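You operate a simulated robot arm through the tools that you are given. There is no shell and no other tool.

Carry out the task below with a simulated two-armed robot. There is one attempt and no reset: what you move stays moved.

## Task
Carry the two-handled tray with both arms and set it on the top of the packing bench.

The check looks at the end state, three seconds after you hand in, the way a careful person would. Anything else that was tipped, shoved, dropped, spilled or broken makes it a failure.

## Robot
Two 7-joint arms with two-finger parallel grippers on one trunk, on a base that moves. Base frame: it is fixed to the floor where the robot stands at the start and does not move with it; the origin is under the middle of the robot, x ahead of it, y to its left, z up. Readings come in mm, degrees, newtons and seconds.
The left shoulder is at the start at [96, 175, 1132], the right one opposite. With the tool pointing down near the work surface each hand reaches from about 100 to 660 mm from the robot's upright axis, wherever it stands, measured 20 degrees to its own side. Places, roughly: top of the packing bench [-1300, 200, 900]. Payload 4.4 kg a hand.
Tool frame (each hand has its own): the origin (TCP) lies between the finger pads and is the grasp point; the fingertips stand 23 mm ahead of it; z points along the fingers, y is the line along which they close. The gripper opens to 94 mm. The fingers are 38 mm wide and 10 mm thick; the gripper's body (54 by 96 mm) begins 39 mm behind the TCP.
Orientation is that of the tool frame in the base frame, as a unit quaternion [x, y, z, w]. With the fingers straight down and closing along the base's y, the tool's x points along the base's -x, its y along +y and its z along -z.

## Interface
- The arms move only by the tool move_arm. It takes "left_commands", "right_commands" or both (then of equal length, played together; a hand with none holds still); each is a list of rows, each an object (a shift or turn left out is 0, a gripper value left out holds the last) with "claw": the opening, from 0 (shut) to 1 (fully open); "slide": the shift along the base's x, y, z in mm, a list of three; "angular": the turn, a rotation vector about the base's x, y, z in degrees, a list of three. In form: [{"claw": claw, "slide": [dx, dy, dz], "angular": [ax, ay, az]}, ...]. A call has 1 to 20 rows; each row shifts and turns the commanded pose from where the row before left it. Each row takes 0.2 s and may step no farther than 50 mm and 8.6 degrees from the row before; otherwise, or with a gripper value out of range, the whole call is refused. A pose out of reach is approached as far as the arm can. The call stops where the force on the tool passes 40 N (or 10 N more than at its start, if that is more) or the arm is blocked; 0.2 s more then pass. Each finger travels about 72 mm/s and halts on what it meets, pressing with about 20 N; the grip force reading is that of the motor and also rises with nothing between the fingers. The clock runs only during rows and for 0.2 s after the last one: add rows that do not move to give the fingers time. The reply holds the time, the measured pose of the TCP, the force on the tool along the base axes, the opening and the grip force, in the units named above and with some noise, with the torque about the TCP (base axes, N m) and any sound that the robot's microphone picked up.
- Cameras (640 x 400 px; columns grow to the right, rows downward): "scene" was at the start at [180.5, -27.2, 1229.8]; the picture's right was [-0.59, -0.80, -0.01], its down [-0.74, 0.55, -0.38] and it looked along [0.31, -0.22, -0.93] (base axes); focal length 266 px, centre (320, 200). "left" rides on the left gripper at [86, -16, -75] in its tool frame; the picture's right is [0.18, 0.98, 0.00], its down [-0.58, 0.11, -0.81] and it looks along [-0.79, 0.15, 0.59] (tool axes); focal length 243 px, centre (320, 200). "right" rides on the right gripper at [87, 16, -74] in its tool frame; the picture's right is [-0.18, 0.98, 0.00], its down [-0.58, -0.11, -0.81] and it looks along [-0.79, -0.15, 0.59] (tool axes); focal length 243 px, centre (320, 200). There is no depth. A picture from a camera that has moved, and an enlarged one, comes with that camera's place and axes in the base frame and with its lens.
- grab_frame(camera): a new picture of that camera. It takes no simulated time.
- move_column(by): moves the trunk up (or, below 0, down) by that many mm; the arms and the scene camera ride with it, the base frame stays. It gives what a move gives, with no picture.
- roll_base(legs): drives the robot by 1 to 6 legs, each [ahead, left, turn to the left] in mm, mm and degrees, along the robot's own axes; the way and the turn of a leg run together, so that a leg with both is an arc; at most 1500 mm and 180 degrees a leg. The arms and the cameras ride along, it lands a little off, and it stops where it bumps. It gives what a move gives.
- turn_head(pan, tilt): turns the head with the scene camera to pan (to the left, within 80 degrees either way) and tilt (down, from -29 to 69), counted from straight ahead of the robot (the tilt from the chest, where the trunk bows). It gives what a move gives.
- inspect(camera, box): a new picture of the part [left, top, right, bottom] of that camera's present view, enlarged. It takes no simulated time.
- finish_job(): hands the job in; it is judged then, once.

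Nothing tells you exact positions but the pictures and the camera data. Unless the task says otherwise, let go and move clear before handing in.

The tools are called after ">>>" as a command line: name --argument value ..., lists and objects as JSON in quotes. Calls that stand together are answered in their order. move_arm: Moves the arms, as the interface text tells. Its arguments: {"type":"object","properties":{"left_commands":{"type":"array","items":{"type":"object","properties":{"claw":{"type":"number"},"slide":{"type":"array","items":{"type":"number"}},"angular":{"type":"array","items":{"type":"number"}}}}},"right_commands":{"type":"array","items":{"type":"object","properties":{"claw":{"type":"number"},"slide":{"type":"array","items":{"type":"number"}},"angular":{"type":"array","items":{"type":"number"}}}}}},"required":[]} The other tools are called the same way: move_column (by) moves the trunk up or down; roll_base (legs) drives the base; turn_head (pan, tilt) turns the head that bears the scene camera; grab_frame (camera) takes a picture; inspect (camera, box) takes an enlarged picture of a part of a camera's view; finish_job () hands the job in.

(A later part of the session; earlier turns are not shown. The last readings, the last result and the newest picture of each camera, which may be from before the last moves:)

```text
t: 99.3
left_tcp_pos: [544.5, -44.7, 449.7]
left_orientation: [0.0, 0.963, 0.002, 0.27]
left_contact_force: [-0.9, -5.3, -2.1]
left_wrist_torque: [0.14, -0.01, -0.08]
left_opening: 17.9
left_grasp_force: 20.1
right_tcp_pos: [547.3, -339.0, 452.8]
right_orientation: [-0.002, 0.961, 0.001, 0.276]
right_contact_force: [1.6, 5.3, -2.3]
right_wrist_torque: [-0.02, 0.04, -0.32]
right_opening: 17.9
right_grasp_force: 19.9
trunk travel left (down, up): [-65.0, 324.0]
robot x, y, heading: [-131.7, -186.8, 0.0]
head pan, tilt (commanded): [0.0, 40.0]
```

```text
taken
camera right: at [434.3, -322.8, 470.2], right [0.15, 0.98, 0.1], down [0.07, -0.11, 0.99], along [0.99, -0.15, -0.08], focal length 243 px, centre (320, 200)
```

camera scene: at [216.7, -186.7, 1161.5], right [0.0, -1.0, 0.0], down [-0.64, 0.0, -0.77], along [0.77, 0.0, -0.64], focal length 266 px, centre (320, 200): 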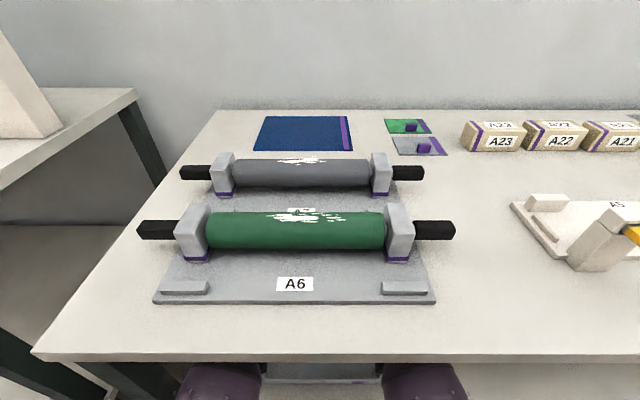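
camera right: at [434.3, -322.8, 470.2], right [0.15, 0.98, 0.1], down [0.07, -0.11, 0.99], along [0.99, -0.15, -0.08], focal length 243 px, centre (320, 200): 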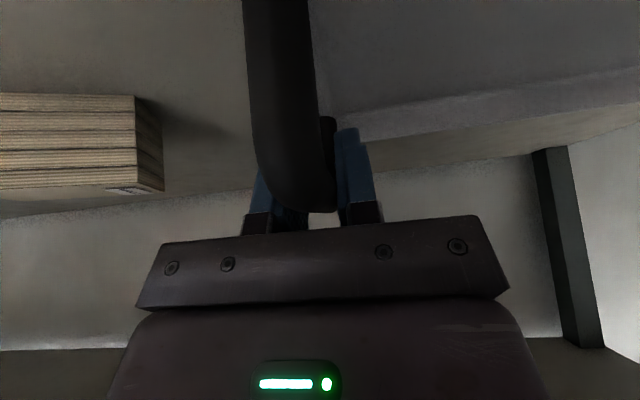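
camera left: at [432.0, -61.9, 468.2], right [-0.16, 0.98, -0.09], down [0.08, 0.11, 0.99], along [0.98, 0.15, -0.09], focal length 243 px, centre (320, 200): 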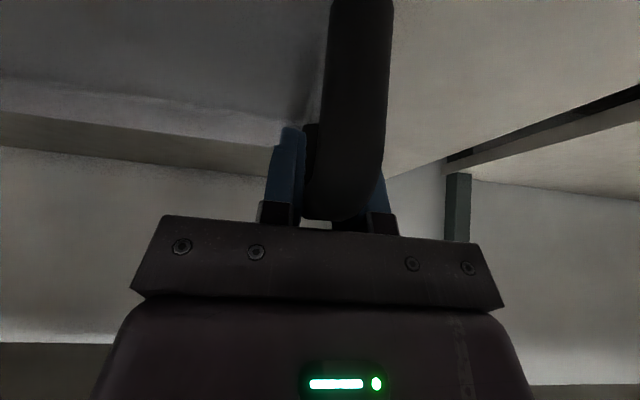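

The tray lifts with the hands, at only about 2 N per side. I'll raise it another ~27 mm, level the two sides, and back out from under the bench.

>>> move_arm --left_commands '[{"slide": [0, -0.5, 8]}, {"slide": [0, 0, 8]}, {"slide": [0, 0, 8]}, {"slide": [0, 0, 5]}, {}]' --right_commands '[{"slide": [0, 0.5, 7]}, {"slide": [0, 0, 7]}, {"slide": [0, 0, 7]}, {"slide": [0, 0, 5]}, {}]'

>>> roll_base --legs '[[-60, 0, 0]]'

>>> grab_frame --camera "scene"

>>> grab_frame --camera "left"

>>> grab_frame --camera "right"

```text
t: 100.5
left_tcp_pos: [547.1, -45.5, 480.3]
left_orientation: [0.0, 0.963, 0.002, 0.271]
left_contact_force: [-3.2, 5.5, -2.3]
left_wrist_torque: [-0.13, -0.31, -0.34]
left_opening: 17.6
left_grasp_force: 19.9
right_tcp_pos: [545.9, -338.0, 478.3]
right_orientation: [-0.001, 0.961, 0.0, 0.275]
right_contact_force: [2.7, -5.5, -3.7]
right_wrist_torque: [0.0, 0.33, -0.57]
right_opening: 17.8
right_grasp_force: 19.9
trunk travel left (down, up): [-65.0, 324.0]
robot x, y, heading: [-127.8, -187.4, 0.1]
head pan, tilt (commanded): [0.0, 40.0]
```

```text
t: 101.4
left_tcp_pos: [485.8, -44.0, 479.3]
left_orientation: [-0.001, 0.963, 0.002, 0.27]
left_contact_force: [-2.4, 13.9, -2.2]
left_wrist_torque: [-0.17, -0.57, -0.28]
left_opening: 17.8
left_grasp_force: 20.5
right_tcp_pos: [487.5, -337.1, 478.8]
right_orientation: [-0.001, 0.961, 0.001, 0.276]
right_contact_force: [1.9, -14.1, -2.0]
right_wrist_torque: [0.02, 0.56, -0.35]
right_opening: 17.7
right_grasp_force: 20.7
trunk travel left (down, up): [-65.0, 324.0]
robot x, y, heading: [-191.1, -191.1, 0.4]
head pan, tilt (commanded): [0.0, 40.0]
```

```text
taken
camera scene: at [157.0, -186.4, 1161.8], right [0.0, -1.0, 0.0], down [-0.64, 0.0, -0.77], along [0.77, 0.0, -0.64], focal length 266 px, centre (320, 200)
```

scene: 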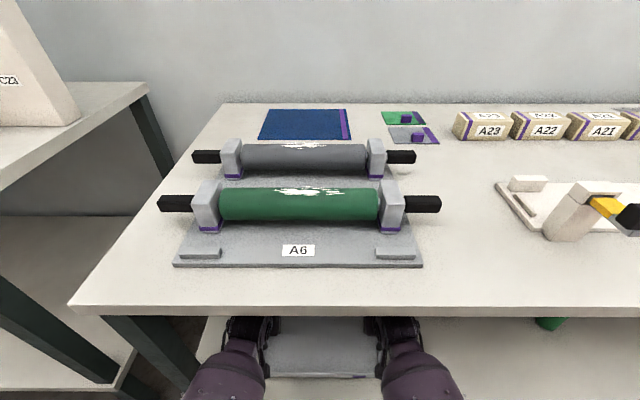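

```text
taken
camera left: at [373.1, -61.5, 499.2], right [-0.16, 0.98, -0.09], down [0.07, 0.11, 0.99], along [0.98, 0.15, -0.09], focal length 243 px, centre (320, 200)
```

left: 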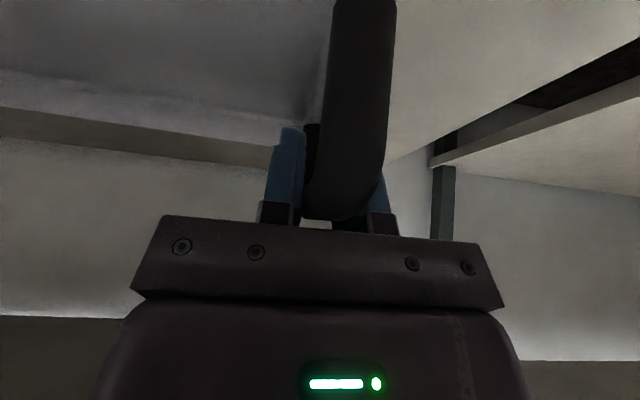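

```text
taken
camera right: at [375.2, -322.1, 497.3], right [0.15, 0.98, 0.1], down [0.07, -0.11, 0.99], along [0.99, -0.15, -0.08], focal length 243 px, centre (320, 200)
```

right: 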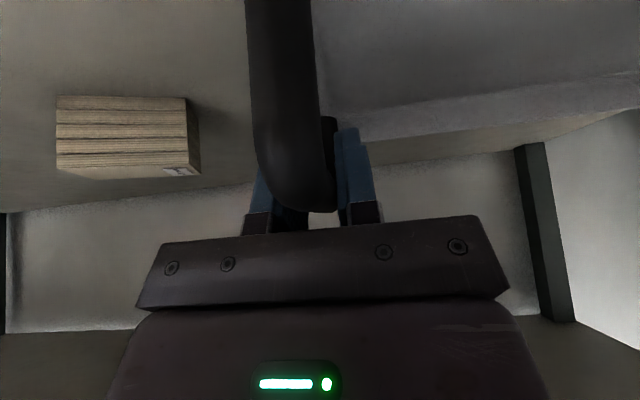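

The tray follows cleanly. I'll ease the slight sideways squeeze and keep backing out.

>>> move_arm --left_commands '[{"slide": [0, 0.8, 0]}, {}]' --right_commands '[{"slide": [0, -0.8, 0]}, {}]'

>>> roll_base --legs '[[-150, 0, 0]]'

>>> grab_frame --camera "scene"

```text
t: 102.0
left_tcp_pos: [485.3, -45.5, 478.9]
left_orientation: [-0.001, 0.963, 0.001, 0.27]
left_contact_force: [-2.3, -6.4, -2.6]
left_wrist_torque: [0.0, -0.39, -0.21]
left_opening: 17.7
left_grasp_force: 20.3
right_tcp_pos: [487.3, -338.4, 479.3]
right_orientation: [-0.001, 0.961, 0.002, 0.276]
right_contact_force: [1.9, 7.1, -2.0]
right_wrist_torque: [0.0, 0.38, -0.66]
right_opening: 17.9
right_grasp_force: 20.1
trunk travel left (down, up): [-65.0, 324.0]
robot x, y, heading: [-191.9, -183.5, 0.2]
head pan, tilt (commanded): [0.0, 40.0]
```

```text
t: 103.4
left_tcp_pos: [339.5, -46.6, 480.8]
left_orientation: [0.001, 0.963, 0.002, 0.271]
left_contact_force: [-2.8, -15.6, -3.4]
left_wrist_torque: [0.19, 0.19, -0.17]
left_opening: 17.8
left_grasp_force: 20.5
right_tcp_pos: [338.9, -340.4, 480.1]
right_orientation: [0.0, 0.961, 0.001, 0.277]
right_contact_force: [2.5, 15.3, -2.2]
right_wrist_torque: [-0.14, -0.23, -0.61]
right_opening: 18.1
right_grasp_force: 19.9
trunk travel left (down, up): [-65.0, 324.0]
robot x, y, heading: [-337.1, -185.8, -0.1]
head pan, tilt (commanded): [0.0, 40.0]
```

```text
taken
camera scene: at [9.7, -187.7, 1161.7], right [0.0, -1.0, 0.0], down [-0.64, 0.0, -0.77], along [0.77, 0.0, -0.64], focal length 266 px, centre (320, 200)
```

scene: 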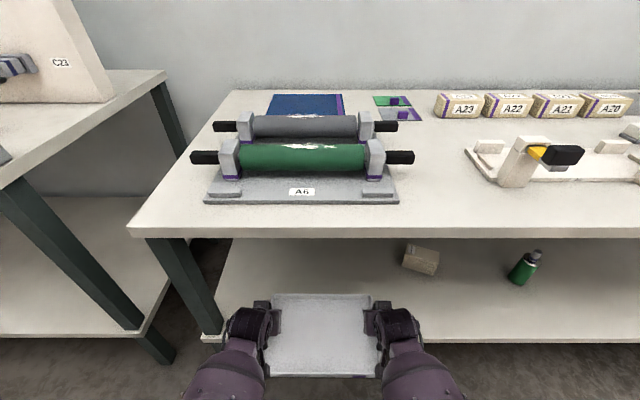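

The tray is coming out level. I'll back up further until it's clear of the shelf.

>>> roll_base --legs '[[-110, 0, 0]]'

>>> move_column --by 50

>>> grab_frame --camera "scene"

```text
t: 104.6
left_tcp_pos: [231.8, -46.9, 480.2]
left_orientation: [0.002, 0.963, 0.001, 0.27]
left_contact_force: [-2.6, -2.5, -2.0]
left_wrist_torque: [0.0, -0.19, -0.19]
left_opening: 17.8
left_grasp_force: 20.1
right_tcp_pos: [231.4, -340.8, 481.0]
right_orientation: [0.001, 0.961, 0.0, 0.277]
right_contact_force: [2.4, 1.4, -1.5]
right_wrist_torque: [-0.02, 0.2, -0.61]
right_opening: 18.0
right_grasp_force: 19.7
trunk travel left (down, up): [-65.0, 324.0]
robot x, y, heading: [-447.1, -187.2, -0.3]
head pan, tilt (commanded): [0.0, 40.0]
```

```text
t: 105.5
left_tcp_pos: [230.3, -47.0, 526.4]
left_orientation: [0.001, 0.963, 0.001, 0.269]
left_contact_force: [-1.9, -1.2, -2.3]
left_wrist_torque: [-0.07, -0.37, -0.14]
left_opening: 17.8
left_grasp_force: 19.8
right_tcp_pos: [231.2, -341.5, 526.8]
right_orientation: [0.002, 0.962, 0.0, 0.275]
right_contact_force: [1.5, 0.4, -3.8]
right_wrist_torque: [0.01, 0.38, -0.43]
right_opening: 18.0
right_grasp_force: 20.6
trunk travel left (down, up): [-115.0, 274.0]
robot x, y, heading: [-447.3, -185.1, -0.1]
head pan, tilt (commanded): [0.0, 40.0]
```

```text
taken
camera scene: at [-144.3, -188.2, 1224.1], right [0.0, -1.0, 0.0], down [-0.64, 0.0, -0.77], along [0.77, 0.0, -0.64], focal length 266 px, centre (320, 200)
```

scene: 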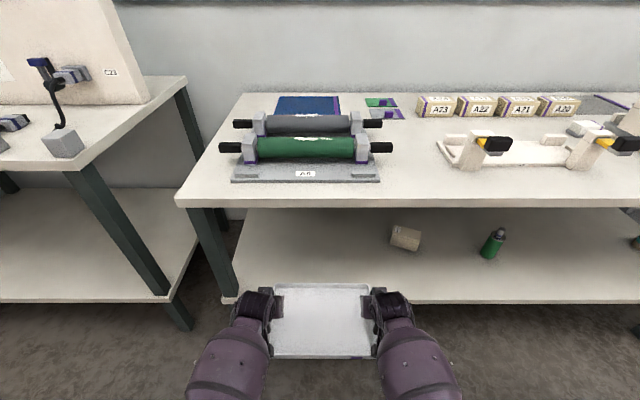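

The tray is clear of the shelf. I'll retract it toward me while raising it, keeping both hands in exact step.

>>> move_arm --left_commands '[{"slide": [-12, 0, 12]}, {"slide": [-15, 0, 15]}, {"slide": [-15, 0, 15]}, {"slide": [-15, 0, 15]}, {"slide": [-15, 0, 15]}, {"slide": [-15, 0, 15]}, {"slide": [-10, 0, 10]}, {}]' --right_commands '[{"slide": [-12, 0, 12]}, {"slide": [-15, 0, 15]}, {"slide": [-15, 0, 15]}, {"slide": [-15, 0, 15]}, {"slide": [-15, 0, 15]}, {"slide": [-15, 0, 15]}, {"slide": [-10, 0, 10]}, {}]'

>>> grab_frame --camera "scene"

```text
t: 107.3
left_tcp_pos: [134.4, -47.3, 626.9]
left_orientation: [0.002, 0.963, 0.001, 0.27]
left_contact_force: [0.9, -0.8, -0.2]
left_wrist_torque: [-0.07, 0.15, 0.28]
left_opening: 17.6
left_grasp_force: 20.0
right_tcp_pos: [135.1, -340.6, 626.4]
right_orientation: [0.001, 0.961, 0.0, 0.276]
right_contact_force: [-1.0, 0.7, -3.7]
right_wrist_torque: [-0.09, -0.18, 0.07]
right_opening: 17.7
right_grasp_force: 19.8
trunk travel left (down, up): [-115.0, 274.0]
robot x, y, heading: [-443.7, -188.2, -0.1]
head pan, tilt (commanded): [0.0, 40.0]
```

```text
taken
camera scene: at [-145.7, -188.2, 1224.8], right [0.0, -1.0, 0.0], down [-0.64, 0.0, -0.77], along [0.77, 0.0, -0.64], focal length 266 px, centre (320, 200)
```

scene: 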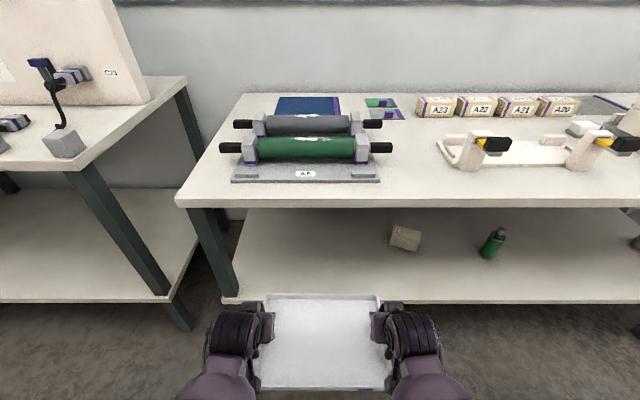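

>>> move_column --by 100

>>> move_column --by 90

>>> grab_frame --camera "scene"

```text
t: 108.6
left_tcp_pos: [134.2, -46.6, 724.8]
left_orientation: [0.001, 0.963, 0.002, 0.269]
left_contact_force: [-1.8, -0.9, -2.8]
left_wrist_torque: [0.01, -0.01, -0.17]
left_opening: 17.7
left_grasp_force: 19.7
right_tcp_pos: [134.5, -341.6, 725.0]
right_orientation: [0.001, 0.961, 0.0, 0.275]
right_contact_force: [2.9, 0.0, -2.6]
right_wrist_torque: [-0.01, -0.04, -0.52]
right_opening: 17.8
right_grasp_force: 19.7
trunk travel left (down, up): [-215.0, 174.0]
robot x, y, heading: [-448.4, -187.6, -0.1]
head pan, tilt (commanded): [0.0, 40.0]
```

```text
t: 109.9
left_tcp_pos: [134.6, -48.3, 817.7]
left_orientation: [0.001, 0.963, 0.0, 0.27]
left_contact_force: [-2.1, -0.3, -3.2]
left_wrist_torque: [0.03, 0.2, -0.11]
left_opening: 18.1
left_grasp_force: 19.8
right_tcp_pos: [135.8, -341.2, 815.8]
right_orientation: [0.001, 0.961, 0.001, 0.275]
right_contact_force: [1.6, 0.3, -1.7]
right_wrist_torque: [-0.01, -0.22, -0.45]
right_opening: 18.2
right_grasp_force: 19.9
trunk travel left (down, up): [-305.0, 84.0]
robot x, y, heading: [-445.1, -186.6, -0.1]
head pan, tilt (commanded): [0.0, 40.0]
```

```text
taken
camera scene: at [-295.7, -187.9, 1435.8], right [0.0, -1.0, 0.0], down [-0.64, 0.0, -0.77], along [0.77, 0.0, -0.64], focal length 266 px, centre (320, 200)
```

scene: 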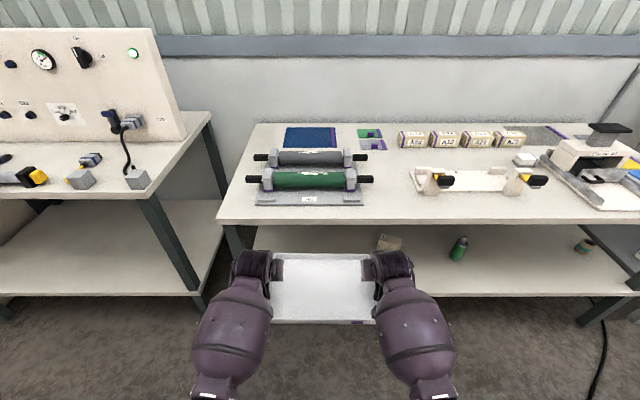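

Now I'll raise the tray above bench-top height with the arms, pulling it a bit closer.

>>> move_arm --left_commands '[{"slide": [-6, 0, 12]}, {"slide": [-9, 0, 20]}, {"slide": [-9, 0, 20]}, {"slide": [-9, 0, 20]}, {"slide": [-9, 0, 20]}, {"slide": [-9, 0, 20]}, {"slide": [-9, 0, 20]}, {"slide": [-9, 0, 20]}, {"slide": [-9, 0, 20]}, {"slide": [-9, 0, 20]}, {"slide": [-9, 0, 20]}, {"slide": [-4, 0, 10]}, {}]' --right_commands '[{"slide": [-6, 0, 12]}, {"slide": [-9, 0, 20]}, {"slide": [-9, 0, 20]}, {"slide": [-9, 0, 20]}, {"slide": [-9, 0, 20]}, {"slide": [-9, 0, 20]}, {"slide": [-9, 0, 20]}, {"slide": [-9, 0, 20]}, {"slide": [-9, 0, 20]}, {"slide": [-9, 0, 20]}, {"slide": [-9, 0, 20]}, {"slide": [-4, 0, 11]}, {}]'

>>> grab_frame --camera "scene"

```text
t: 112.1
left_tcp_pos: [48.5, -43.3, 995.1]
left_orientation: [0.005, 0.964, 0.006, 0.266]
left_contact_force: [-0.6, -11.1, -1.8]
left_wrist_torque: [0.09, 0.01, 0.75]
left_opening: 18.0
left_grasp_force: 20.3
right_tcp_pos: [51.5, -336.7, 1001.9]
right_orientation: [-0.004, 0.961, 0.007, 0.276]
right_contact_force: [0.5, 12.1, -2.2]
right_wrist_torque: [-0.01, -0.04, -0.84]
right_opening: 17.9
right_grasp_force: 19.7
trunk travel left (down, up): [-305.0, 84.0]
robot x, y, heading: [-445.0, -187.0, -0.4]
head pan, tilt (commanded): [0.0, 40.0]
stopped in row 10 (left hand): the force on the tool passed its limit at 41 N (the readings are from after the stop); the commanded pose is now the measured one
```

```text
taken
camera scene: at [-296.1, -187.7, 1436.0], right [0.0, -1.0, 0.0], down [-0.64, 0.0, -0.77], along [0.77, 0.0, -0.64], focal length 266 px, centre (320, 200)
```

scene: 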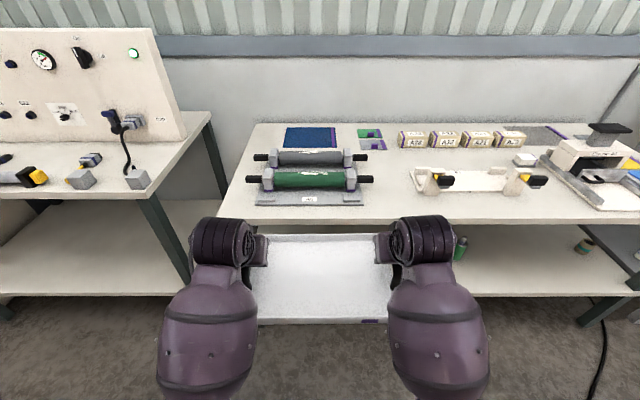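

The tray is at about 1000 mm and level within a few millimetres; the stop was only a small squeeze building up between the hands. I'll fix the left height and gain the rest with the column.

>>> move_arm --left_commands '[{"slide": [0, -0.3, 2]}, {"slide": [0, 0, 2]}, {}]' --right_commands '[{"slide": [0, 0.3, 0]}, {}, {}]'

>>> move_column --by 50

>>> grab_frame --camera "scene"

>>> grab_frame --camera "left"

>>> grab_frame --camera "right"

```text
t: 112.9
left_tcp_pos: [47.7, -42.1, 999.0]
left_orientation: [0.005, 0.964, 0.007, 0.264]
left_contact_force: [0.3, -22.2, -2.6]
left_wrist_torque: [0.24, -0.16, 0.77]
left_opening: 17.7
left_grasp_force: 19.6
right_tcp_pos: [50.9, -337.4, 1002.1]
right_orientation: [-0.005, 0.961, 0.006, 0.276]
right_contact_force: [-0.3, 21.6, -2.3]
right_wrist_torque: [-0.04, 0.13, -0.8]
right_opening: 18.1
right_grasp_force: 20.0
trunk travel left (down, up): [-305.0, 84.0]
robot x, y, heading: [-448.4, -191.2, 0.3]
head pan, tilt (commanded): [0.0, 40.0]
```

```text
t: 113.8
left_tcp_pos: [49.0, -44.2, 1051.8]
left_orientation: [0.004, 0.964, 0.006, 0.267]
left_contact_force: [-0.1, -23.4, -2.7]
left_wrist_torque: [0.19, -0.55, 0.73]
left_opening: 18.1
left_grasp_force: 20.0
right_tcp_pos: [51.5, -338.2, 1051.7]
right_orientation: [-0.004, 0.961, 0.005, 0.275]
right_contact_force: [1.2, 22.7, -2.1]
right_wrist_torque: [-0.13, 0.52, -0.72]
right_opening: 18.0
right_grasp_force: 20.5
trunk travel left (down, up): [-355.0, 34.0]
robot x, y, heading: [-443.6, -188.8, -0.2]
head pan, tilt (commanded): [0.0, 40.0]
```

```text
taken
camera scene: at [-304.1, -187.9, 1487.3], right [0.0, -1.0, 0.0], down [-0.64, 0.0, -0.77], along [0.77, 0.0, -0.64], focal length 266 px, centre (320, 200)
```

scene: 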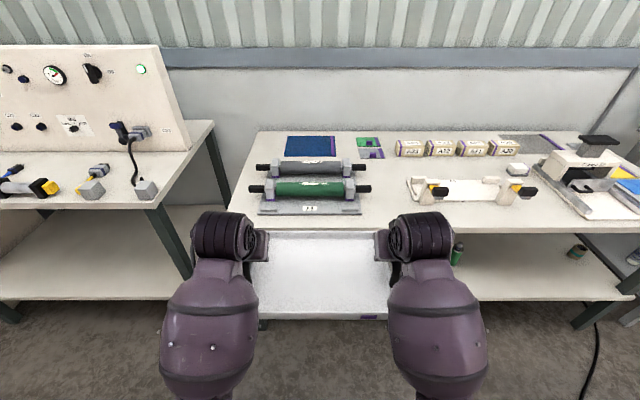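

```text
taken
camera left: at [-63.4, -60.2, 1070.3], right [-0.15, 0.98, -0.08], down [0.08, 0.1, 0.99], along [0.98, 0.14, -0.1], focal length 243 px, centre (320, 200)
```

left: 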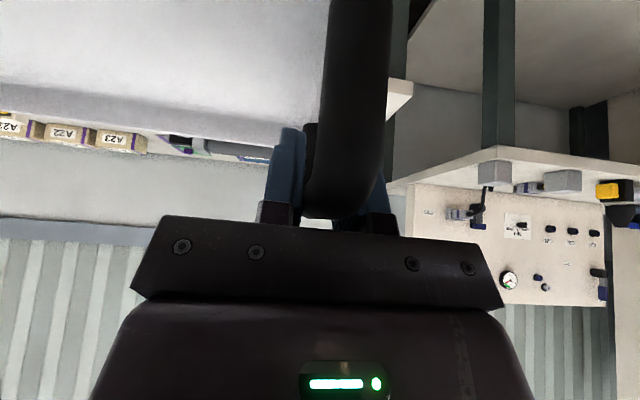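

```text
taken
camera right: at [-61.8, -322.7, 1069.1], right [0.15, 0.98, 0.1], down [0.07, -0.12, 0.99], along [0.99, -0.14, -0.08], focal length 243 px, centre (320, 200)
```

right: 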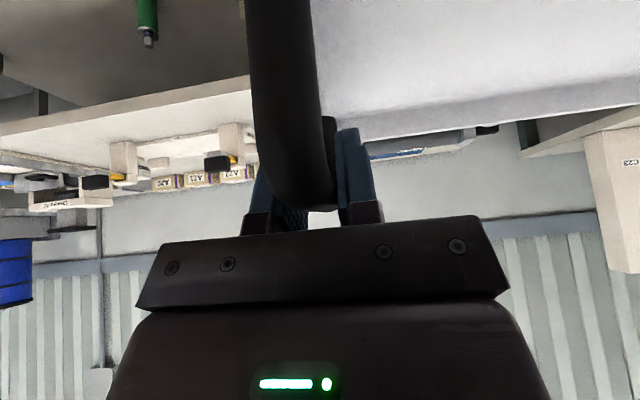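

The tray is steady at about 1050 mm. I'll relax the ~22 N outward pull by bringing each hand in slightly.

>>> move_arm --left_commands '[{"slide": [0, -0.5, 0]}, {"slide": [0, -0.4, 0]}, {}]' --right_commands '[{"slide": [0, 0.5, 0]}, {"slide": [0, 0.4, 0]}, {}]'

>>> roll_base --legs '[[60, 0, 0], [0, 0, 60]]'

>>> turn_head --pan 60 --tilt 35

>>> grab_frame --camera "scene"

```text
t: 114.6
left_tcp_pos: [49.0, -44.6, 1050.4]
left_orientation: [0.004, 0.964, 0.006, 0.267]
left_contact_force: [-0.3, -12.7, -1.9]
left_wrist_torque: [0.07, -0.52, 0.57]
left_opening: 17.8
left_grasp_force: 20.3
right_tcp_pos: [51.5, -337.7, 1051.6]
right_orientation: [-0.003, 0.961, 0.005, 0.276]
right_contact_force: [0.8, 11.8, -2.9]
right_wrist_torque: [-0.09, 0.45, -0.72]
right_opening: 18.2
right_grasp_force: 20.0
trunk travel left (down, up): [-355.0, 34.0]
robot x, y, heading: [-445.3, -190.3, -0.2]
head pan, tilt (commanded): [0.0, 40.0]
```

```text
t: 118.2
left_tcp_pos: [-267.5, 314.3, 1050.5]
left_orientation: [-0.483, 0.834, 0.14, 0.226]
left_contact_force: [-11.9, 5.4, -1.7]
left_wrist_torque: [-0.32, 0.02, 0.33]
left_opening: 17.6
left_grasp_force: 20.2
right_tcp_pos: [-11.3, 170.2, 1051.8]
right_orientation: [-0.487, 0.828, 0.144, 0.236]
right_contact_force: [11.3, -5.1, -3.1]
right_wrist_torque: [0.32, -0.21, -0.74]
right_opening: 18.0
right_grasp_force: 19.4
trunk travel left (down, up): [-355.0, 34.0]
robot x, y, heading: [-387.5, -187.9, 60.5]
head pan, tilt (commanded): [0.0, 40.0]
```

```text
t: 119.5
left_tcp_pos: [-269.0, 313.7, 1049.4]
left_orientation: [-0.483, 0.834, 0.141, 0.227]
left_contact_force: [4.2, -2.7, -1.8]
left_wrist_torque: [0.21, -0.02, 0.49]
left_opening: 17.6
left_grasp_force: 19.6
right_tcp_pos: [-11.6, 172.3, 1051.8]
right_orientation: [-0.487, 0.829, 0.143, 0.236]
right_contact_force: [-4.2, 2.5, -2.1]
right_wrist_torque: [-0.13, 0.06, -0.75]
right_opening: 17.9
right_grasp_force: 20.2
trunk travel left (down, up): [-355.0, 34.0]
robot x, y, heading: [-387.2, -190.3, 60.6]
head pan, tilt (commanded): [60.0, 35.0]
```

```text
taken
camera scene: at [-402.4, -62.7, 1494.9], right [0.86, 0.51, 0.0], down [0.29, -0.49, -0.82], along [-0.42, 0.71, -0.57], focal length 266 px, centre (320, 200)
```

scene: 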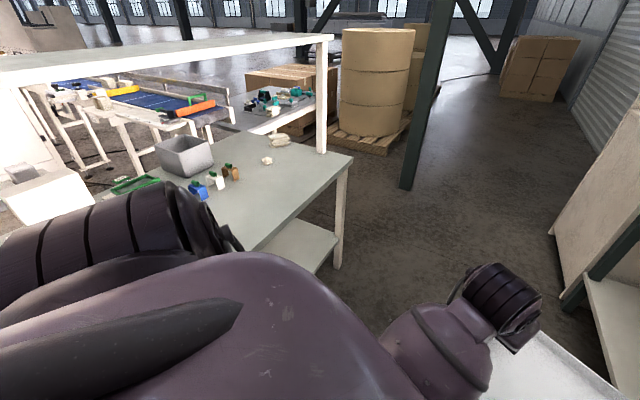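

The rotation is smooth and the tray stays clear. I'll continue to turn toward the packing bench; the tray bottom is at about 960, above the 900 top.

>>> roll_base --legs '[[0, 0, 60]]'

>>> turn_head --pan 45 --tilt 40

>>> grab_frame --camera "scene"

>>> grab_frame --camera "left"

```text
t: 122.6
left_tcp_pos: [-761.1, 165.2, 1049.0]
left_orientation: [0.834, -0.482, -0.235, -0.126]
left_contact_force: [5.2, 1.5, -1.7]
left_wrist_torque: [-0.16, -0.06, 0.4]
left_opening: 18.1
left_grasp_force: 20.0
right_tcp_pos: [-508.1, 315.7, 1051.5]
right_orientation: [0.836, -0.474, -0.242, -0.133]
right_contact_force: [-5.5, -1.6, -2.6]
right_wrist_torque: [0.2, 0.02, -0.77]
right_opening: 17.9
right_grasp_force: 20.5
trunk travel left (down, up): [-355.0, 34.0]
robot x, y, heading: [-384.3, -192.8, 120.5]
head pan, tilt (commanded): [60.0, 35.0]
```

```text
t: 123.3
left_tcp_pos: [-760.7, 164.5, 1050.3]
left_orientation: [0.836, -0.481, -0.235, -0.126]
left_contact_force: [5.2, 1.6, -2.4]
left_wrist_torque: [-0.03, 0.02, 0.44]
left_opening: 17.7
left_grasp_force: 19.7
right_tcp_pos: [-509.1, 315.0, 1051.7]
right_orientation: [0.836, -0.474, -0.243, -0.132]
right_contact_force: [-5.1, -1.4, -2.3]
right_wrist_torque: [0.07, -0.01, -0.78]
right_opening: 18.1
right_grasp_force: 19.5
trunk travel left (down, up): [-355.0, 34.0]
robot x, y, heading: [-386.9, -187.2, 120.6]
head pan, tilt (commanded): [45.0, 40.0]
```

```text
taken
camera scene: at [-496.4, -117.9, 1487.4], right [0.25, 0.97, 0.0], down [0.62, -0.16, -0.77], along [-0.74, 0.19, -0.64], focal length 266 px, centre (320, 200)
```

scene: 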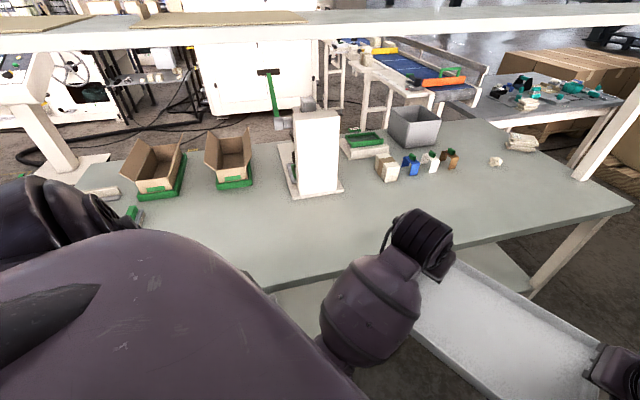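

```text
taken
camera left: at [-690.8, 75.3, 1069.4], right [-0.77, -0.63, -0.08], down [-0.12, 0.03, 0.99], along [-0.63, 0.77, -0.1], focal length 243 px, centre (320, 200)
```

left: 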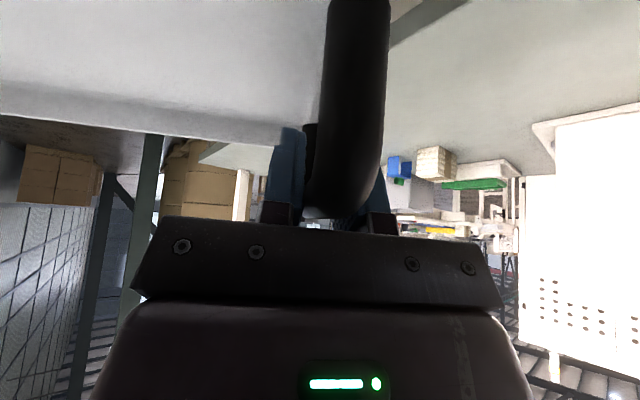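

The bench top's front strip is free; the nearest item is the white stand's base, well back at about x −1208. I'll finish the turn to face the bench squarely.

>>> roll_base --legs '[[0, 0, 59.5]]'

>>> turn_head --pan 0 --tilt 45

>>> grab_frame --camera "scene"

>>> grab_frame --camera "left"

>>> grab_frame --camera "right"

```text
t: 126.4
left_tcp_pos: [-878.9, -336.6, 1049.1]
left_orientation: [0.964, 0.0, -0.266, 0.008]
left_contact_force: [0.6, 6.4, -2.1]
left_wrist_torque: [-0.04, -0.14, 0.43]
left_opening: 17.7
left_grasp_force: 20.1
right_tcp_pos: [-883.4, -42.9, 1051.3]
right_orientation: [0.961, 0.007, -0.276, 0.006]
right_contact_force: [-0.7, -6.8, -2.2]
right_wrist_torque: [0.06, 0.21, -0.78]
right_opening: 18.2
right_grasp_force: 20.3
trunk travel left (down, up): [-355.0, 34.0]
robot x, y, heading: [-386.7, -186.4, -179.8]
head pan, tilt (commanded): [45.0, 40.0]
```

```text
t: 127.5
left_tcp_pos: [-879.0, -336.4, 1050.2]
left_orientation: [0.964, 0.001, -0.266, 0.009]
left_contact_force: [1.5, 4.5, -2.8]
left_wrist_torque: [-0.03, 0.13, 0.44]
left_opening: 17.8
left_grasp_force: 20.3
right_tcp_pos: [-883.7, -41.7, 1051.6]
right_orientation: [0.961, 0.007, -0.276, 0.006]
right_contact_force: [-0.6, -3.9, -2.1]
right_wrist_torque: [-0.01, -0.09, -0.76]
right_opening: 17.8
right_grasp_force: 20.2
trunk travel left (down, up): [-355.0, 34.0]
robot x, y, heading: [-387.5, -190.1, -179.8]
head pan, tilt (commanded): [0.0, 45.0]
```

```text
taken
camera scene: at [-523.2, -188.7, 1480.1], right [-0.01, 1.0, 0.0], down [0.71, 0.01, -0.71], along [-0.71, -0.01, -0.71], focal length 266 px, centre (320, 200)
```

scene: 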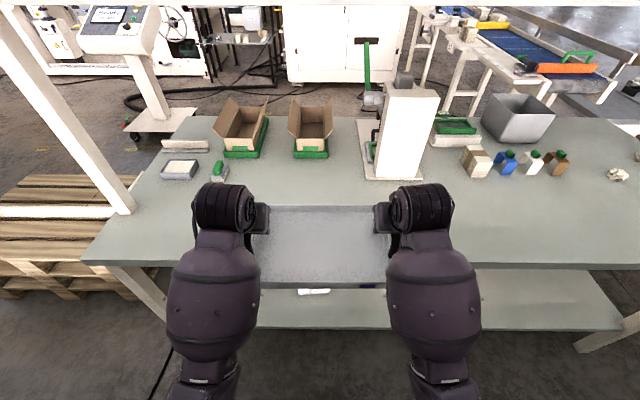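

```text
taken
camera left: at [-767.2, -320.2, 1069.4], right [0.16, -0.98, -0.08], down [-0.08, -0.09, 0.99], along [-0.98, -0.15, -0.1], focal length 243 px, centre (320, 200)
```

left: 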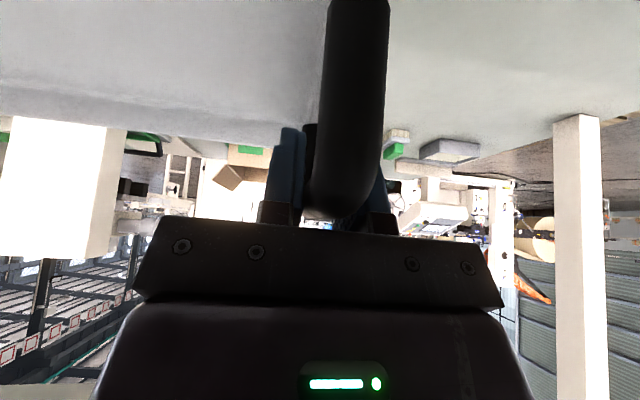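

```text
taken
camera right: at [-769.1, -56.6, 1069.6], right [-0.14, -0.98, 0.11], down [-0.07, 0.12, 0.99], along [-0.99, 0.13, -0.08], focal length 243 px, centre (320, 200)
```

right: 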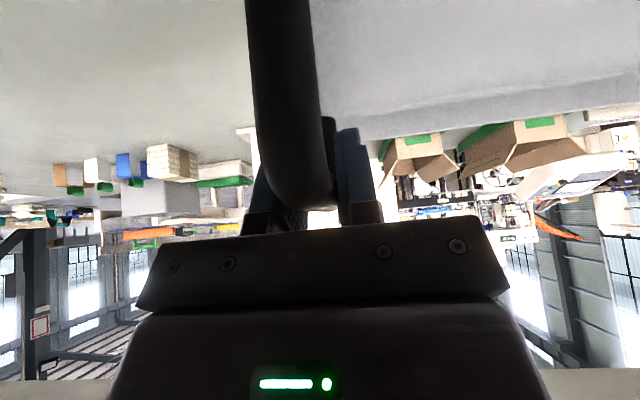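

I'm facing the bench. From cross-checking views, its top is really near z≈845 with the front edge at about x≈−921, and the strip back to about x −1250 is free. I'll drive forward ~195 mm so the whole tray is over the bench.

>>> roll_base --legs '[[120, 0, 0]]'

>>> roll_base --legs '[[75, 0, 0]]'

>>> grab_frame --camera "scene"

>>> grab_frame --camera "left"

>>> grab_frame --camera "right"

```text
t: 128.8
left_tcp_pos: [-1001.5, -336.7, 1049.4]
left_orientation: [0.964, 0.001, -0.266, 0.008]
left_contact_force: [1.0, 4.6, -2.2]
left_wrist_torque: [-0.03, 0.1, 0.43]
left_opening: 17.7
left_grasp_force: 19.4
right_tcp_pos: [-1004.6, -43.1, 1050.1]
right_orientation: [0.961, 0.006, -0.275, 0.005]
right_contact_force: [-1.4, -5.0, -3.1]
right_wrist_torque: [0.03, -0.07, -0.74]
right_opening: 18.1
right_grasp_force: 19.6
trunk travel left (down, up): [-355.0, 34.0]
robot x, y, heading: [-504.8, -185.7, -179.7]
head pan, tilt (commanded): [0.0, 45.0]
```

```text
t: 129.8
left_tcp_pos: [-1072.8, -337.3, 1048.7]
left_orientation: [0.964, 0.0, -0.265, 0.009]
left_contact_force: [0.4, 4.2, -2.6]
left_wrist_torque: [-0.03, 0.1, 0.44]
left_opening: 17.9
left_grasp_force: 20.5
right_tcp_pos: [-1078.6, -43.6, 1051.3]
right_orientation: [0.962, 0.006, -0.275, 0.006]
right_contact_force: [-2.3, -4.1, -2.4]
right_wrist_torque: [-0.05, -0.12, -0.8]
right_opening: 17.9
right_grasp_force: 20.0
trunk travel left (down, up): [-355.0, 34.0]
robot x, y, heading: [-580.1, -191.2, -179.8]
head pan, tilt (commanded): [0.0, 45.0]
```

```text
taken
camera scene: at [-717.5, -189.9, 1479.9], right [-0.01, 1.0, 0.0], down [0.71, 0.0, -0.71], along [-0.71, 0.0, -0.71], focal length 266 px, centre (320, 200)
```

scene: 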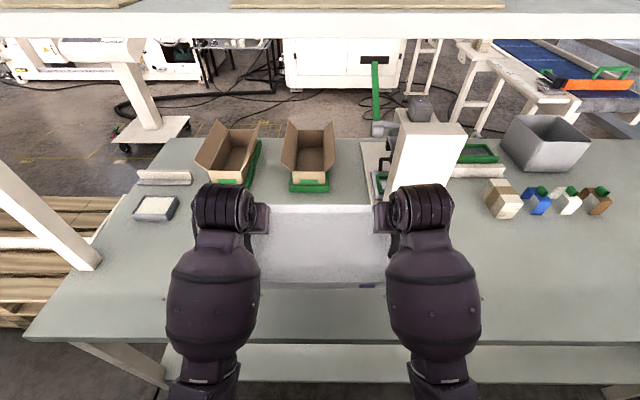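

```text
taken
camera left: at [-961.1, -321.5, 1069.0], right [0.16, -0.98, -0.08], down [-0.09, -0.09, 0.99], along [-0.98, -0.15, -0.1], focal length 243 px, centre (320, 200)
```

left: 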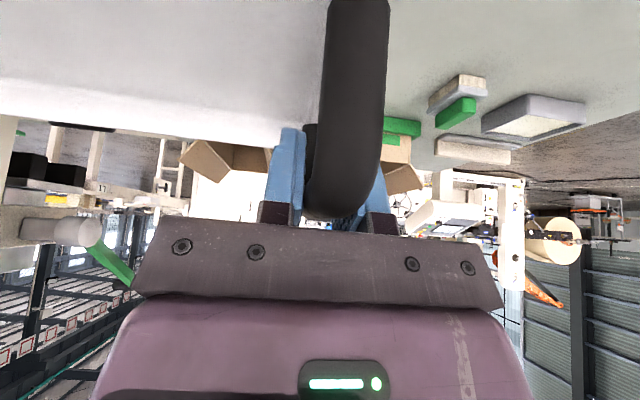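

```text
taken
camera right: at [-962.9, -57.9, 1069.1], right [-0.14, -0.98, 0.11], down [-0.07, 0.12, 0.99], along [-0.99, 0.13, -0.08], focal length 243 px, centre (320, 200)
```

right: 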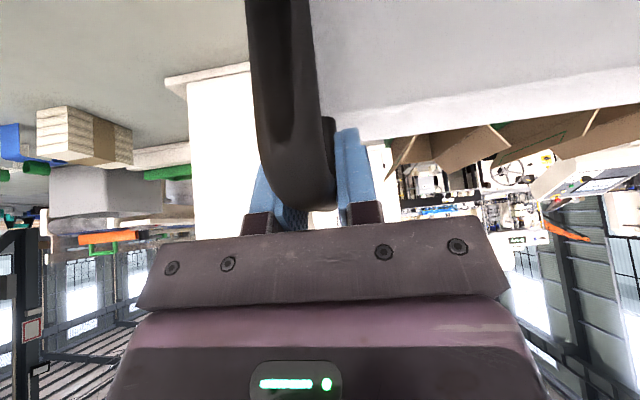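

The tray is fully over the free strip, with about 50 mm to the front edge and about 95 mm to the stand. I'll lower with the column in stages.

>>> move_column --by -70

>>> grab_frame --camera "scene"

>>> grab_frame --camera "left"

>>> grab_frame --camera "right"

```text
t: 130.9
left_tcp_pos: [-1071.0, -339.3, 980.2]
left_orientation: [0.964, 0.0, -0.267, 0.01]
left_contact_force: [0.6, 14.4, -2.8]
left_wrist_torque: [-0.19, 0.1, 0.5]
left_opening: 17.7
left_grasp_force: 20.4
right_tcp_pos: [-1075.3, -45.5, 982.7]
right_orientation: [0.961, 0.007, -0.276, 0.007]
right_contact_force: [-0.9, -14.0, -2.0]
right_wrist_torque: [0.0, -0.04, -0.83]
right_opening: 18.2
right_grasp_force: 20.0
trunk travel left (down, up): [-285.0, 104.0]
robot x, y, heading: [-581.0, -188.6, -179.7]
head pan, tilt (commanded): [0.0, 45.0]
```

```text
taken
camera scene: at [-731.0, -189.9, 1408.0], right [-0.01, 1.0, 0.0], down [0.71, 0.0, -0.71], along [-0.71, 0.0, -0.71], focal length 266 px, centre (320, 200)
```

scene: 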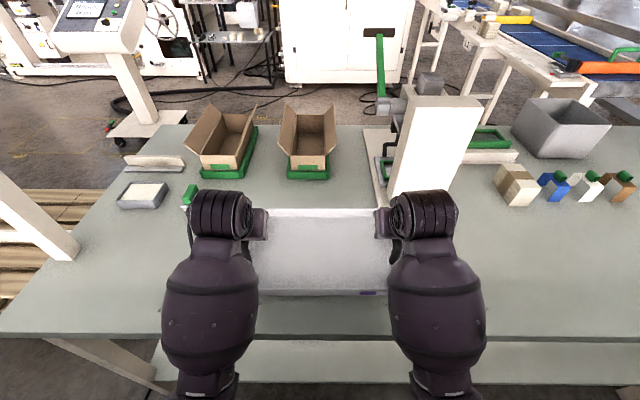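

```text
taken
camera left: at [-959.5, -322.3, 999.4], right [0.16, -0.98, -0.08], down [-0.08, -0.09, 0.99], along [-0.98, -0.15, -0.1], focal length 243 px, centre (320, 200)
```

left: 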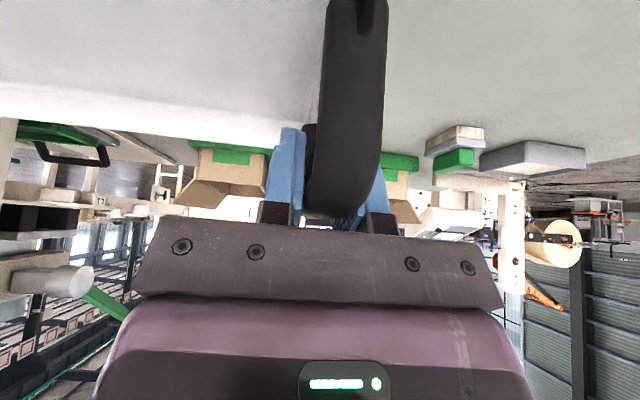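

```text
taken
camera right: at [-961.6, -58.4, 1000.3], right [-0.14, -0.98, 0.11], down [-0.07, 0.12, 0.99], along [-0.99, 0.13, -0.08], focal length 243 px, centre (320, 200)
```

right: 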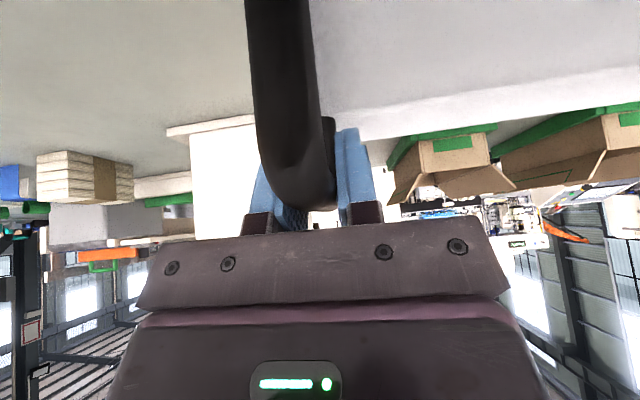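

The bench top appears to be at about z≈848, so contact should come near TCP z≈938. I'll ease the sideways pull and lower in smaller steps.

>>> move_arm --left_commands '[{"slide": [0, 0.5, 0]}, {}]' --right_commands '[{"slide": [0, -0.4, 0]}, {}]'

>>> move_column --by -25

>>> grab_frame --camera "scene"

>>> grab_frame --camera "right"

```text
t: 131.5
left_tcp_pos: [-1072.2, -338.2, 980.0]
left_orientation: [0.964, -0.001, -0.267, 0.01]
left_contact_force: [1.7, 14.8, -1.9]
left_wrist_torque: [-0.16, -0.55, 0.31]
left_opening: 17.6
left_grasp_force: 20.1
right_tcp_pos: [-1076.1, -45.1, 981.5]
right_orientation: [0.961, 0.007, -0.276, 0.006]
right_contact_force: [-0.7, -15.6, -2.6]
right_wrist_torque: [0.07, 0.59, -0.8]
right_opening: 18.0
right_grasp_force: 20.1
trunk travel left (down, up): [-285.0, 104.0]
robot x, y, heading: [-580.1, -189.0, -179.4]
head pan, tilt (commanded): [0.0, 45.0]
```

```text
t: 132.2
left_tcp_pos: [-1071.8, -339.3, 954.1]
left_orientation: [0.964, -0.002, -0.266, 0.013]
left_contact_force: [0.4, 31.7, -3.4]
left_wrist_torque: [-0.27, 0.27, 0.59]
left_opening: 17.9
left_grasp_force: 20.2
right_tcp_pos: [-1075.6, -45.9, 956.9]
right_orientation: [0.961, 0.009, -0.276, 0.009]
right_contact_force: [0.5, -30.7, -1.9]
right_wrist_torque: [0.15, -0.24, -0.78]
right_opening: 18.2
right_grasp_force: 20.4
trunk travel left (down, up): [-260.0, 129.0]
robot x, y, heading: [-578.6, -190.7, -179.8]
head pan, tilt (commanded): [0.0, 45.0]
```

```text
taken
camera scene: at [-743.7, -190.1, 1381.6], right [-0.01, 1.0, 0.0], down [0.71, 0.0, -0.71], along [-0.71, 0.0, -0.71], focal length 266 px, centre (320, 200)
```

scene: 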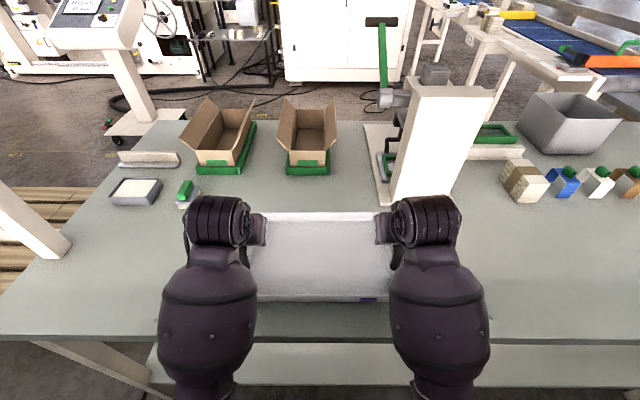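

```text
taken
camera right: at [-961.3, -59.3, 975.1], right [-0.14, -0.98, 0.11], down [-0.07, 0.12, 0.99], along [-0.99, 0.13, -0.08], focal length 243 px, centre (320, 200)
```

right: 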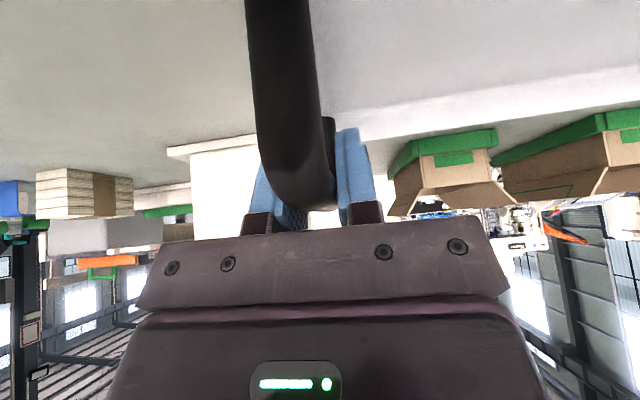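

The sideways tension crept up to about 31 N, so I'll bring the hands slightly inward before the final lowering.

>>> move_arm --left_commands '[{"slide": [0, 0.6, 0]}, {"slide": [0, 0.5, 0]}, {}]' --right_commands '[{"slide": [0, -0.6, 0]}, {"slide": [0, -0.5, 0]}, {}]'

```text
t: 133.0
left_tcp_pos: [-1073.1, -340.4, 953.9]
left_orientation: [0.964, -0.001, -0.266, 0.014]
left_contact_force: [1.8, 29.8, -1.7]
left_wrist_torque: [-0.29, -0.28, 0.22]
left_opening: 17.6
left_grasp_force: 20.5
right_tcp_pos: [-1075.5, -46.6, 955.5]
right_orientation: [0.961, 0.007, -0.276, 0.007]
right_contact_force: [-1.4, -30.2, -2.2]
right_wrist_torque: [0.17, 0.31, -0.81]
right_opening: 18.3
right_grasp_force: 20.4
trunk travel left (down, up): [-260.0, 129.0]
robot x, y, heading: [-578.3, -183.6, -179.4]
head pan, tilt (commanded): [0.0, 45.0]
```

>>> move_arm --left_commands '[{"slide": [0, 1, 0]}, {"slide": [0, 1, 0]}, {}]' --right_commands '[{"slide": [0, -1, 0]}, {"slide": [0, -1, 0]}, {}]'

```text
t: 133.8
left_tcp_pos: [-1073.9, -340.2, 953.2]
left_orientation: [0.963, 0.0, -0.267, 0.016]
left_contact_force: [5.0, 14.5, -2.3]
left_wrist_torque: [-0.14, -0.57, -0.64]
left_opening: 18.0
left_grasp_force: 20.2
right_tcp_pos: [-1076.2, -45.6, 957.3]
right_orientation: [0.961, 0.006, -0.276, 0.005]
right_contact_force: [-5.1, -13.5, -2.4]
right_wrist_torque: [0.11, 0.57, -0.84]
right_opening: 18.4
right_grasp_force: 20.0
trunk travel left (down, up): [-260.0, 129.0]
robot x, y, heading: [-579.8, -192.8, -179.3]
head pan, tilt (commanded): [0.0, 45.0]
```

Good. Now small downward steps, watching for the vertical load to shift from the hands to the bench.

>>> move_arm --left_commands '[{"slide": [0, 0, -4]}, {"slide": [0, 0, -4]}, {}]' --right_commands '[{"slide": [0, 0, -4]}, {"slide": [0, 0, -4]}, {}]'

>>> grab_frame --camera "right"

>>> grab_frame --camera "left"

```text
t: 134.6
left_tcp_pos: [-1075.5, -340.5, 946.9]
left_orientation: [0.963, 0.001, -0.269, 0.016]
left_contact_force: [5.2, 1.5, -1.8]
left_wrist_torque: [0.09, 0.62, -0.82]
left_opening: 18.2
left_grasp_force: 20.1
right_tcp_pos: [-1076.3, -46.2, 948.0]
right_orientation: [0.961, 0.005, -0.275, 0.005]
right_contact_force: [-6.1, -0.6, -2.1]
right_wrist_torque: [0.0, -0.57, -0.77]
right_opening: 18.5
right_grasp_force: 19.8
trunk travel left (down, up): [-260.0, 129.0]
robot x, y, heading: [-577.1, -187.6, -179.5]
head pan, tilt (commanded): [0.0, 45.0]
```

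```text
taken
camera right: at [-962.2, -60.6, 966.4], right [-0.14, -0.98, 0.1], down [-0.07, 0.11, 0.99], along [-0.99, 0.13, -0.08], focal length 243 px, centre (320, 200)
```

right: 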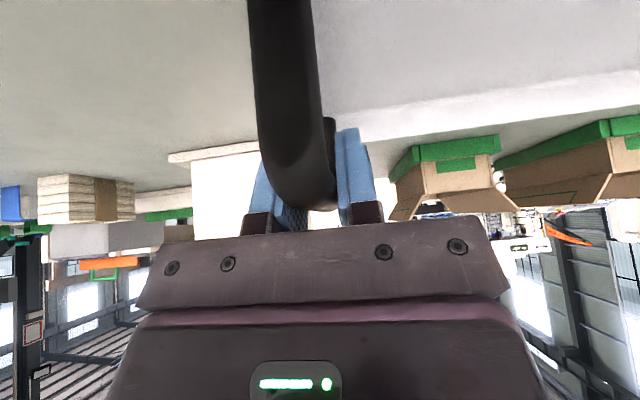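

```text
taken
camera left: at [-962.9, -323.2, 966.1], right [0.17, -0.98, -0.07], down [-0.08, -0.08, 0.99], along [-0.98, -0.16, -0.09], focal length 243 px, centre (320, 200)
```

left: 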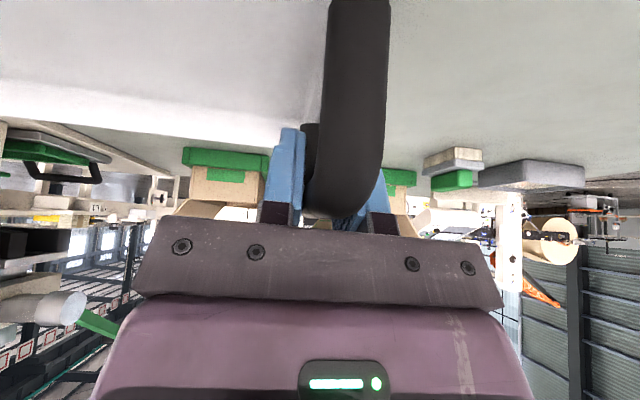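

>>> move_arm --left_commands '[{"slide": [0, 0, -3]}, {"slide": [0, 0, -3]}, {}]' --right_commands '[{"slide": [0, 0, -3]}, {"slide": [0, 0, -2]}, {}]'

```text
t: 135.4
left_tcp_pos: [-1074.5, -339.8, 940.0]
left_orientation: [0.963, 0.001, -0.269, 0.016]
left_contact_force: [5.1, -0.9, -1.6]
left_wrist_torque: [0.12, 0.4, -0.7]
left_opening: 17.9
left_grasp_force: 19.9
right_tcp_pos: [-1075.9, -46.0, 943.6]
right_orientation: [0.962, 0.007, -0.274, 0.006]
right_contact_force: [-4.9, 1.4, -2.3]
right_wrist_torque: [0.04, -0.36, -0.7]
right_opening: 18.0
right_grasp_force: 20.1
trunk travel left (down, up): [-260.0, 129.0]
robot x, y, heading: [-581.0, -192.9, -179.3]
head pan, tilt (commanded): [0.0, 45.0]
```

>>> move_arm --left_commands '[{"slide": [0, 0, -2]}, {"slide": [0, 0, -2]}, {}]' --right_commands '[{"slide": [0, 0, -2]}, {"slide": [0, 0, -2]}, {}]'

>>> grab_frame --camera "scene"

```text
t: 136.2
left_tcp_pos: [-1072.0, -340.8, 934.3]
left_orientation: [0.964, 0.003, -0.267, 0.017]
left_contact_force: [3.1, -7.5, -2.6]
left_wrist_torque: [0.11, 0.58, -0.33]
left_opening: 17.7
left_grasp_force: 20.3
right_tcp_pos: [-1076.4, -46.1, 940.0]
right_orientation: [0.962, 0.006, -0.274, 0.005]
right_contact_force: [-4.3, 8.7, -1.8]
right_wrist_torque: [0.02, -0.52, -0.67]
right_opening: 18.0
right_grasp_force: 20.2
trunk travel left (down, up): [-260.0, 129.0]
robot x, y, heading: [-581.7, -188.9, -179.4]
head pan, tilt (commanded): [0.0, 45.0]
```

```text
taken
camera scene: at [-744.6, -190.0, 1381.5], right [-0.01, 1.0, 0.0], down [0.71, 0.0, -0.71], along [-0.71, 0.0, -0.71], focal length 266 px, centre (320, 200)
```

scene: 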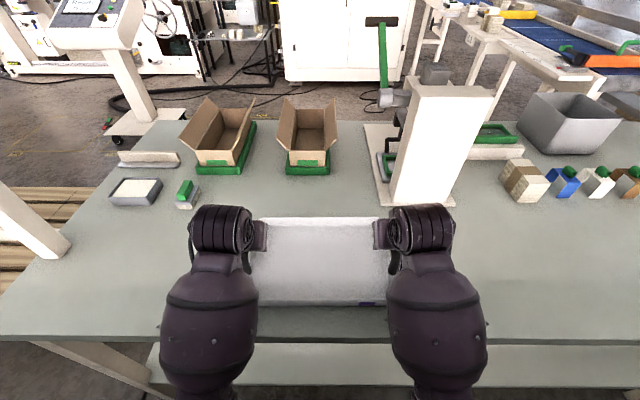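

Not touching yet. I'll zoom on the tray's front edge to judge the gap.

>>> inspect --camera "scene" --box '[240, 200, 400, 340]'

>>> inspect --camera "left" --box '[0, 0, 400, 200]'

```text
2.86 times, centred on (320, 270) of scene
camera zoom: at [-744.6, -190.0, 1381.5], right [-0.01, 1.0, 0.0], down [0.71, 0.0, -0.71], along [-0.71, 0.0, -0.71], focal length 760 px, centre (320, 0)
```

zoom: 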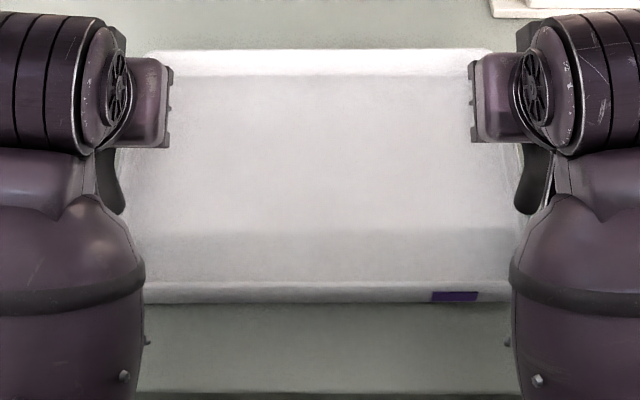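

```text
1.60 times, centred on (200, 100) of left
camera zoom: at [-960.7, -323.2, 954.1], right [0.17, -0.98, -0.07], down [-0.09, -0.08, 0.99], along [-0.98, -0.16, -0.1], focal length 388 px, centre (512, 360)
```

zoom: 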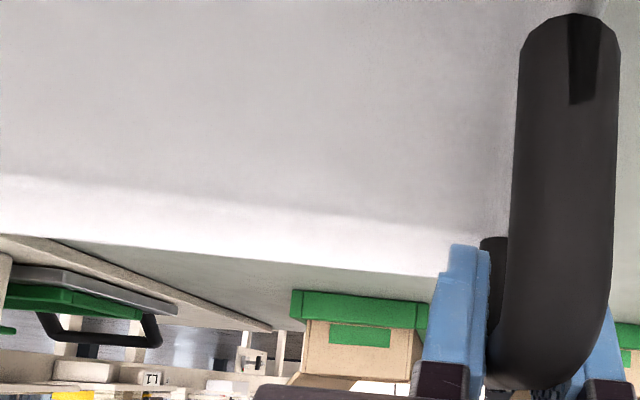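

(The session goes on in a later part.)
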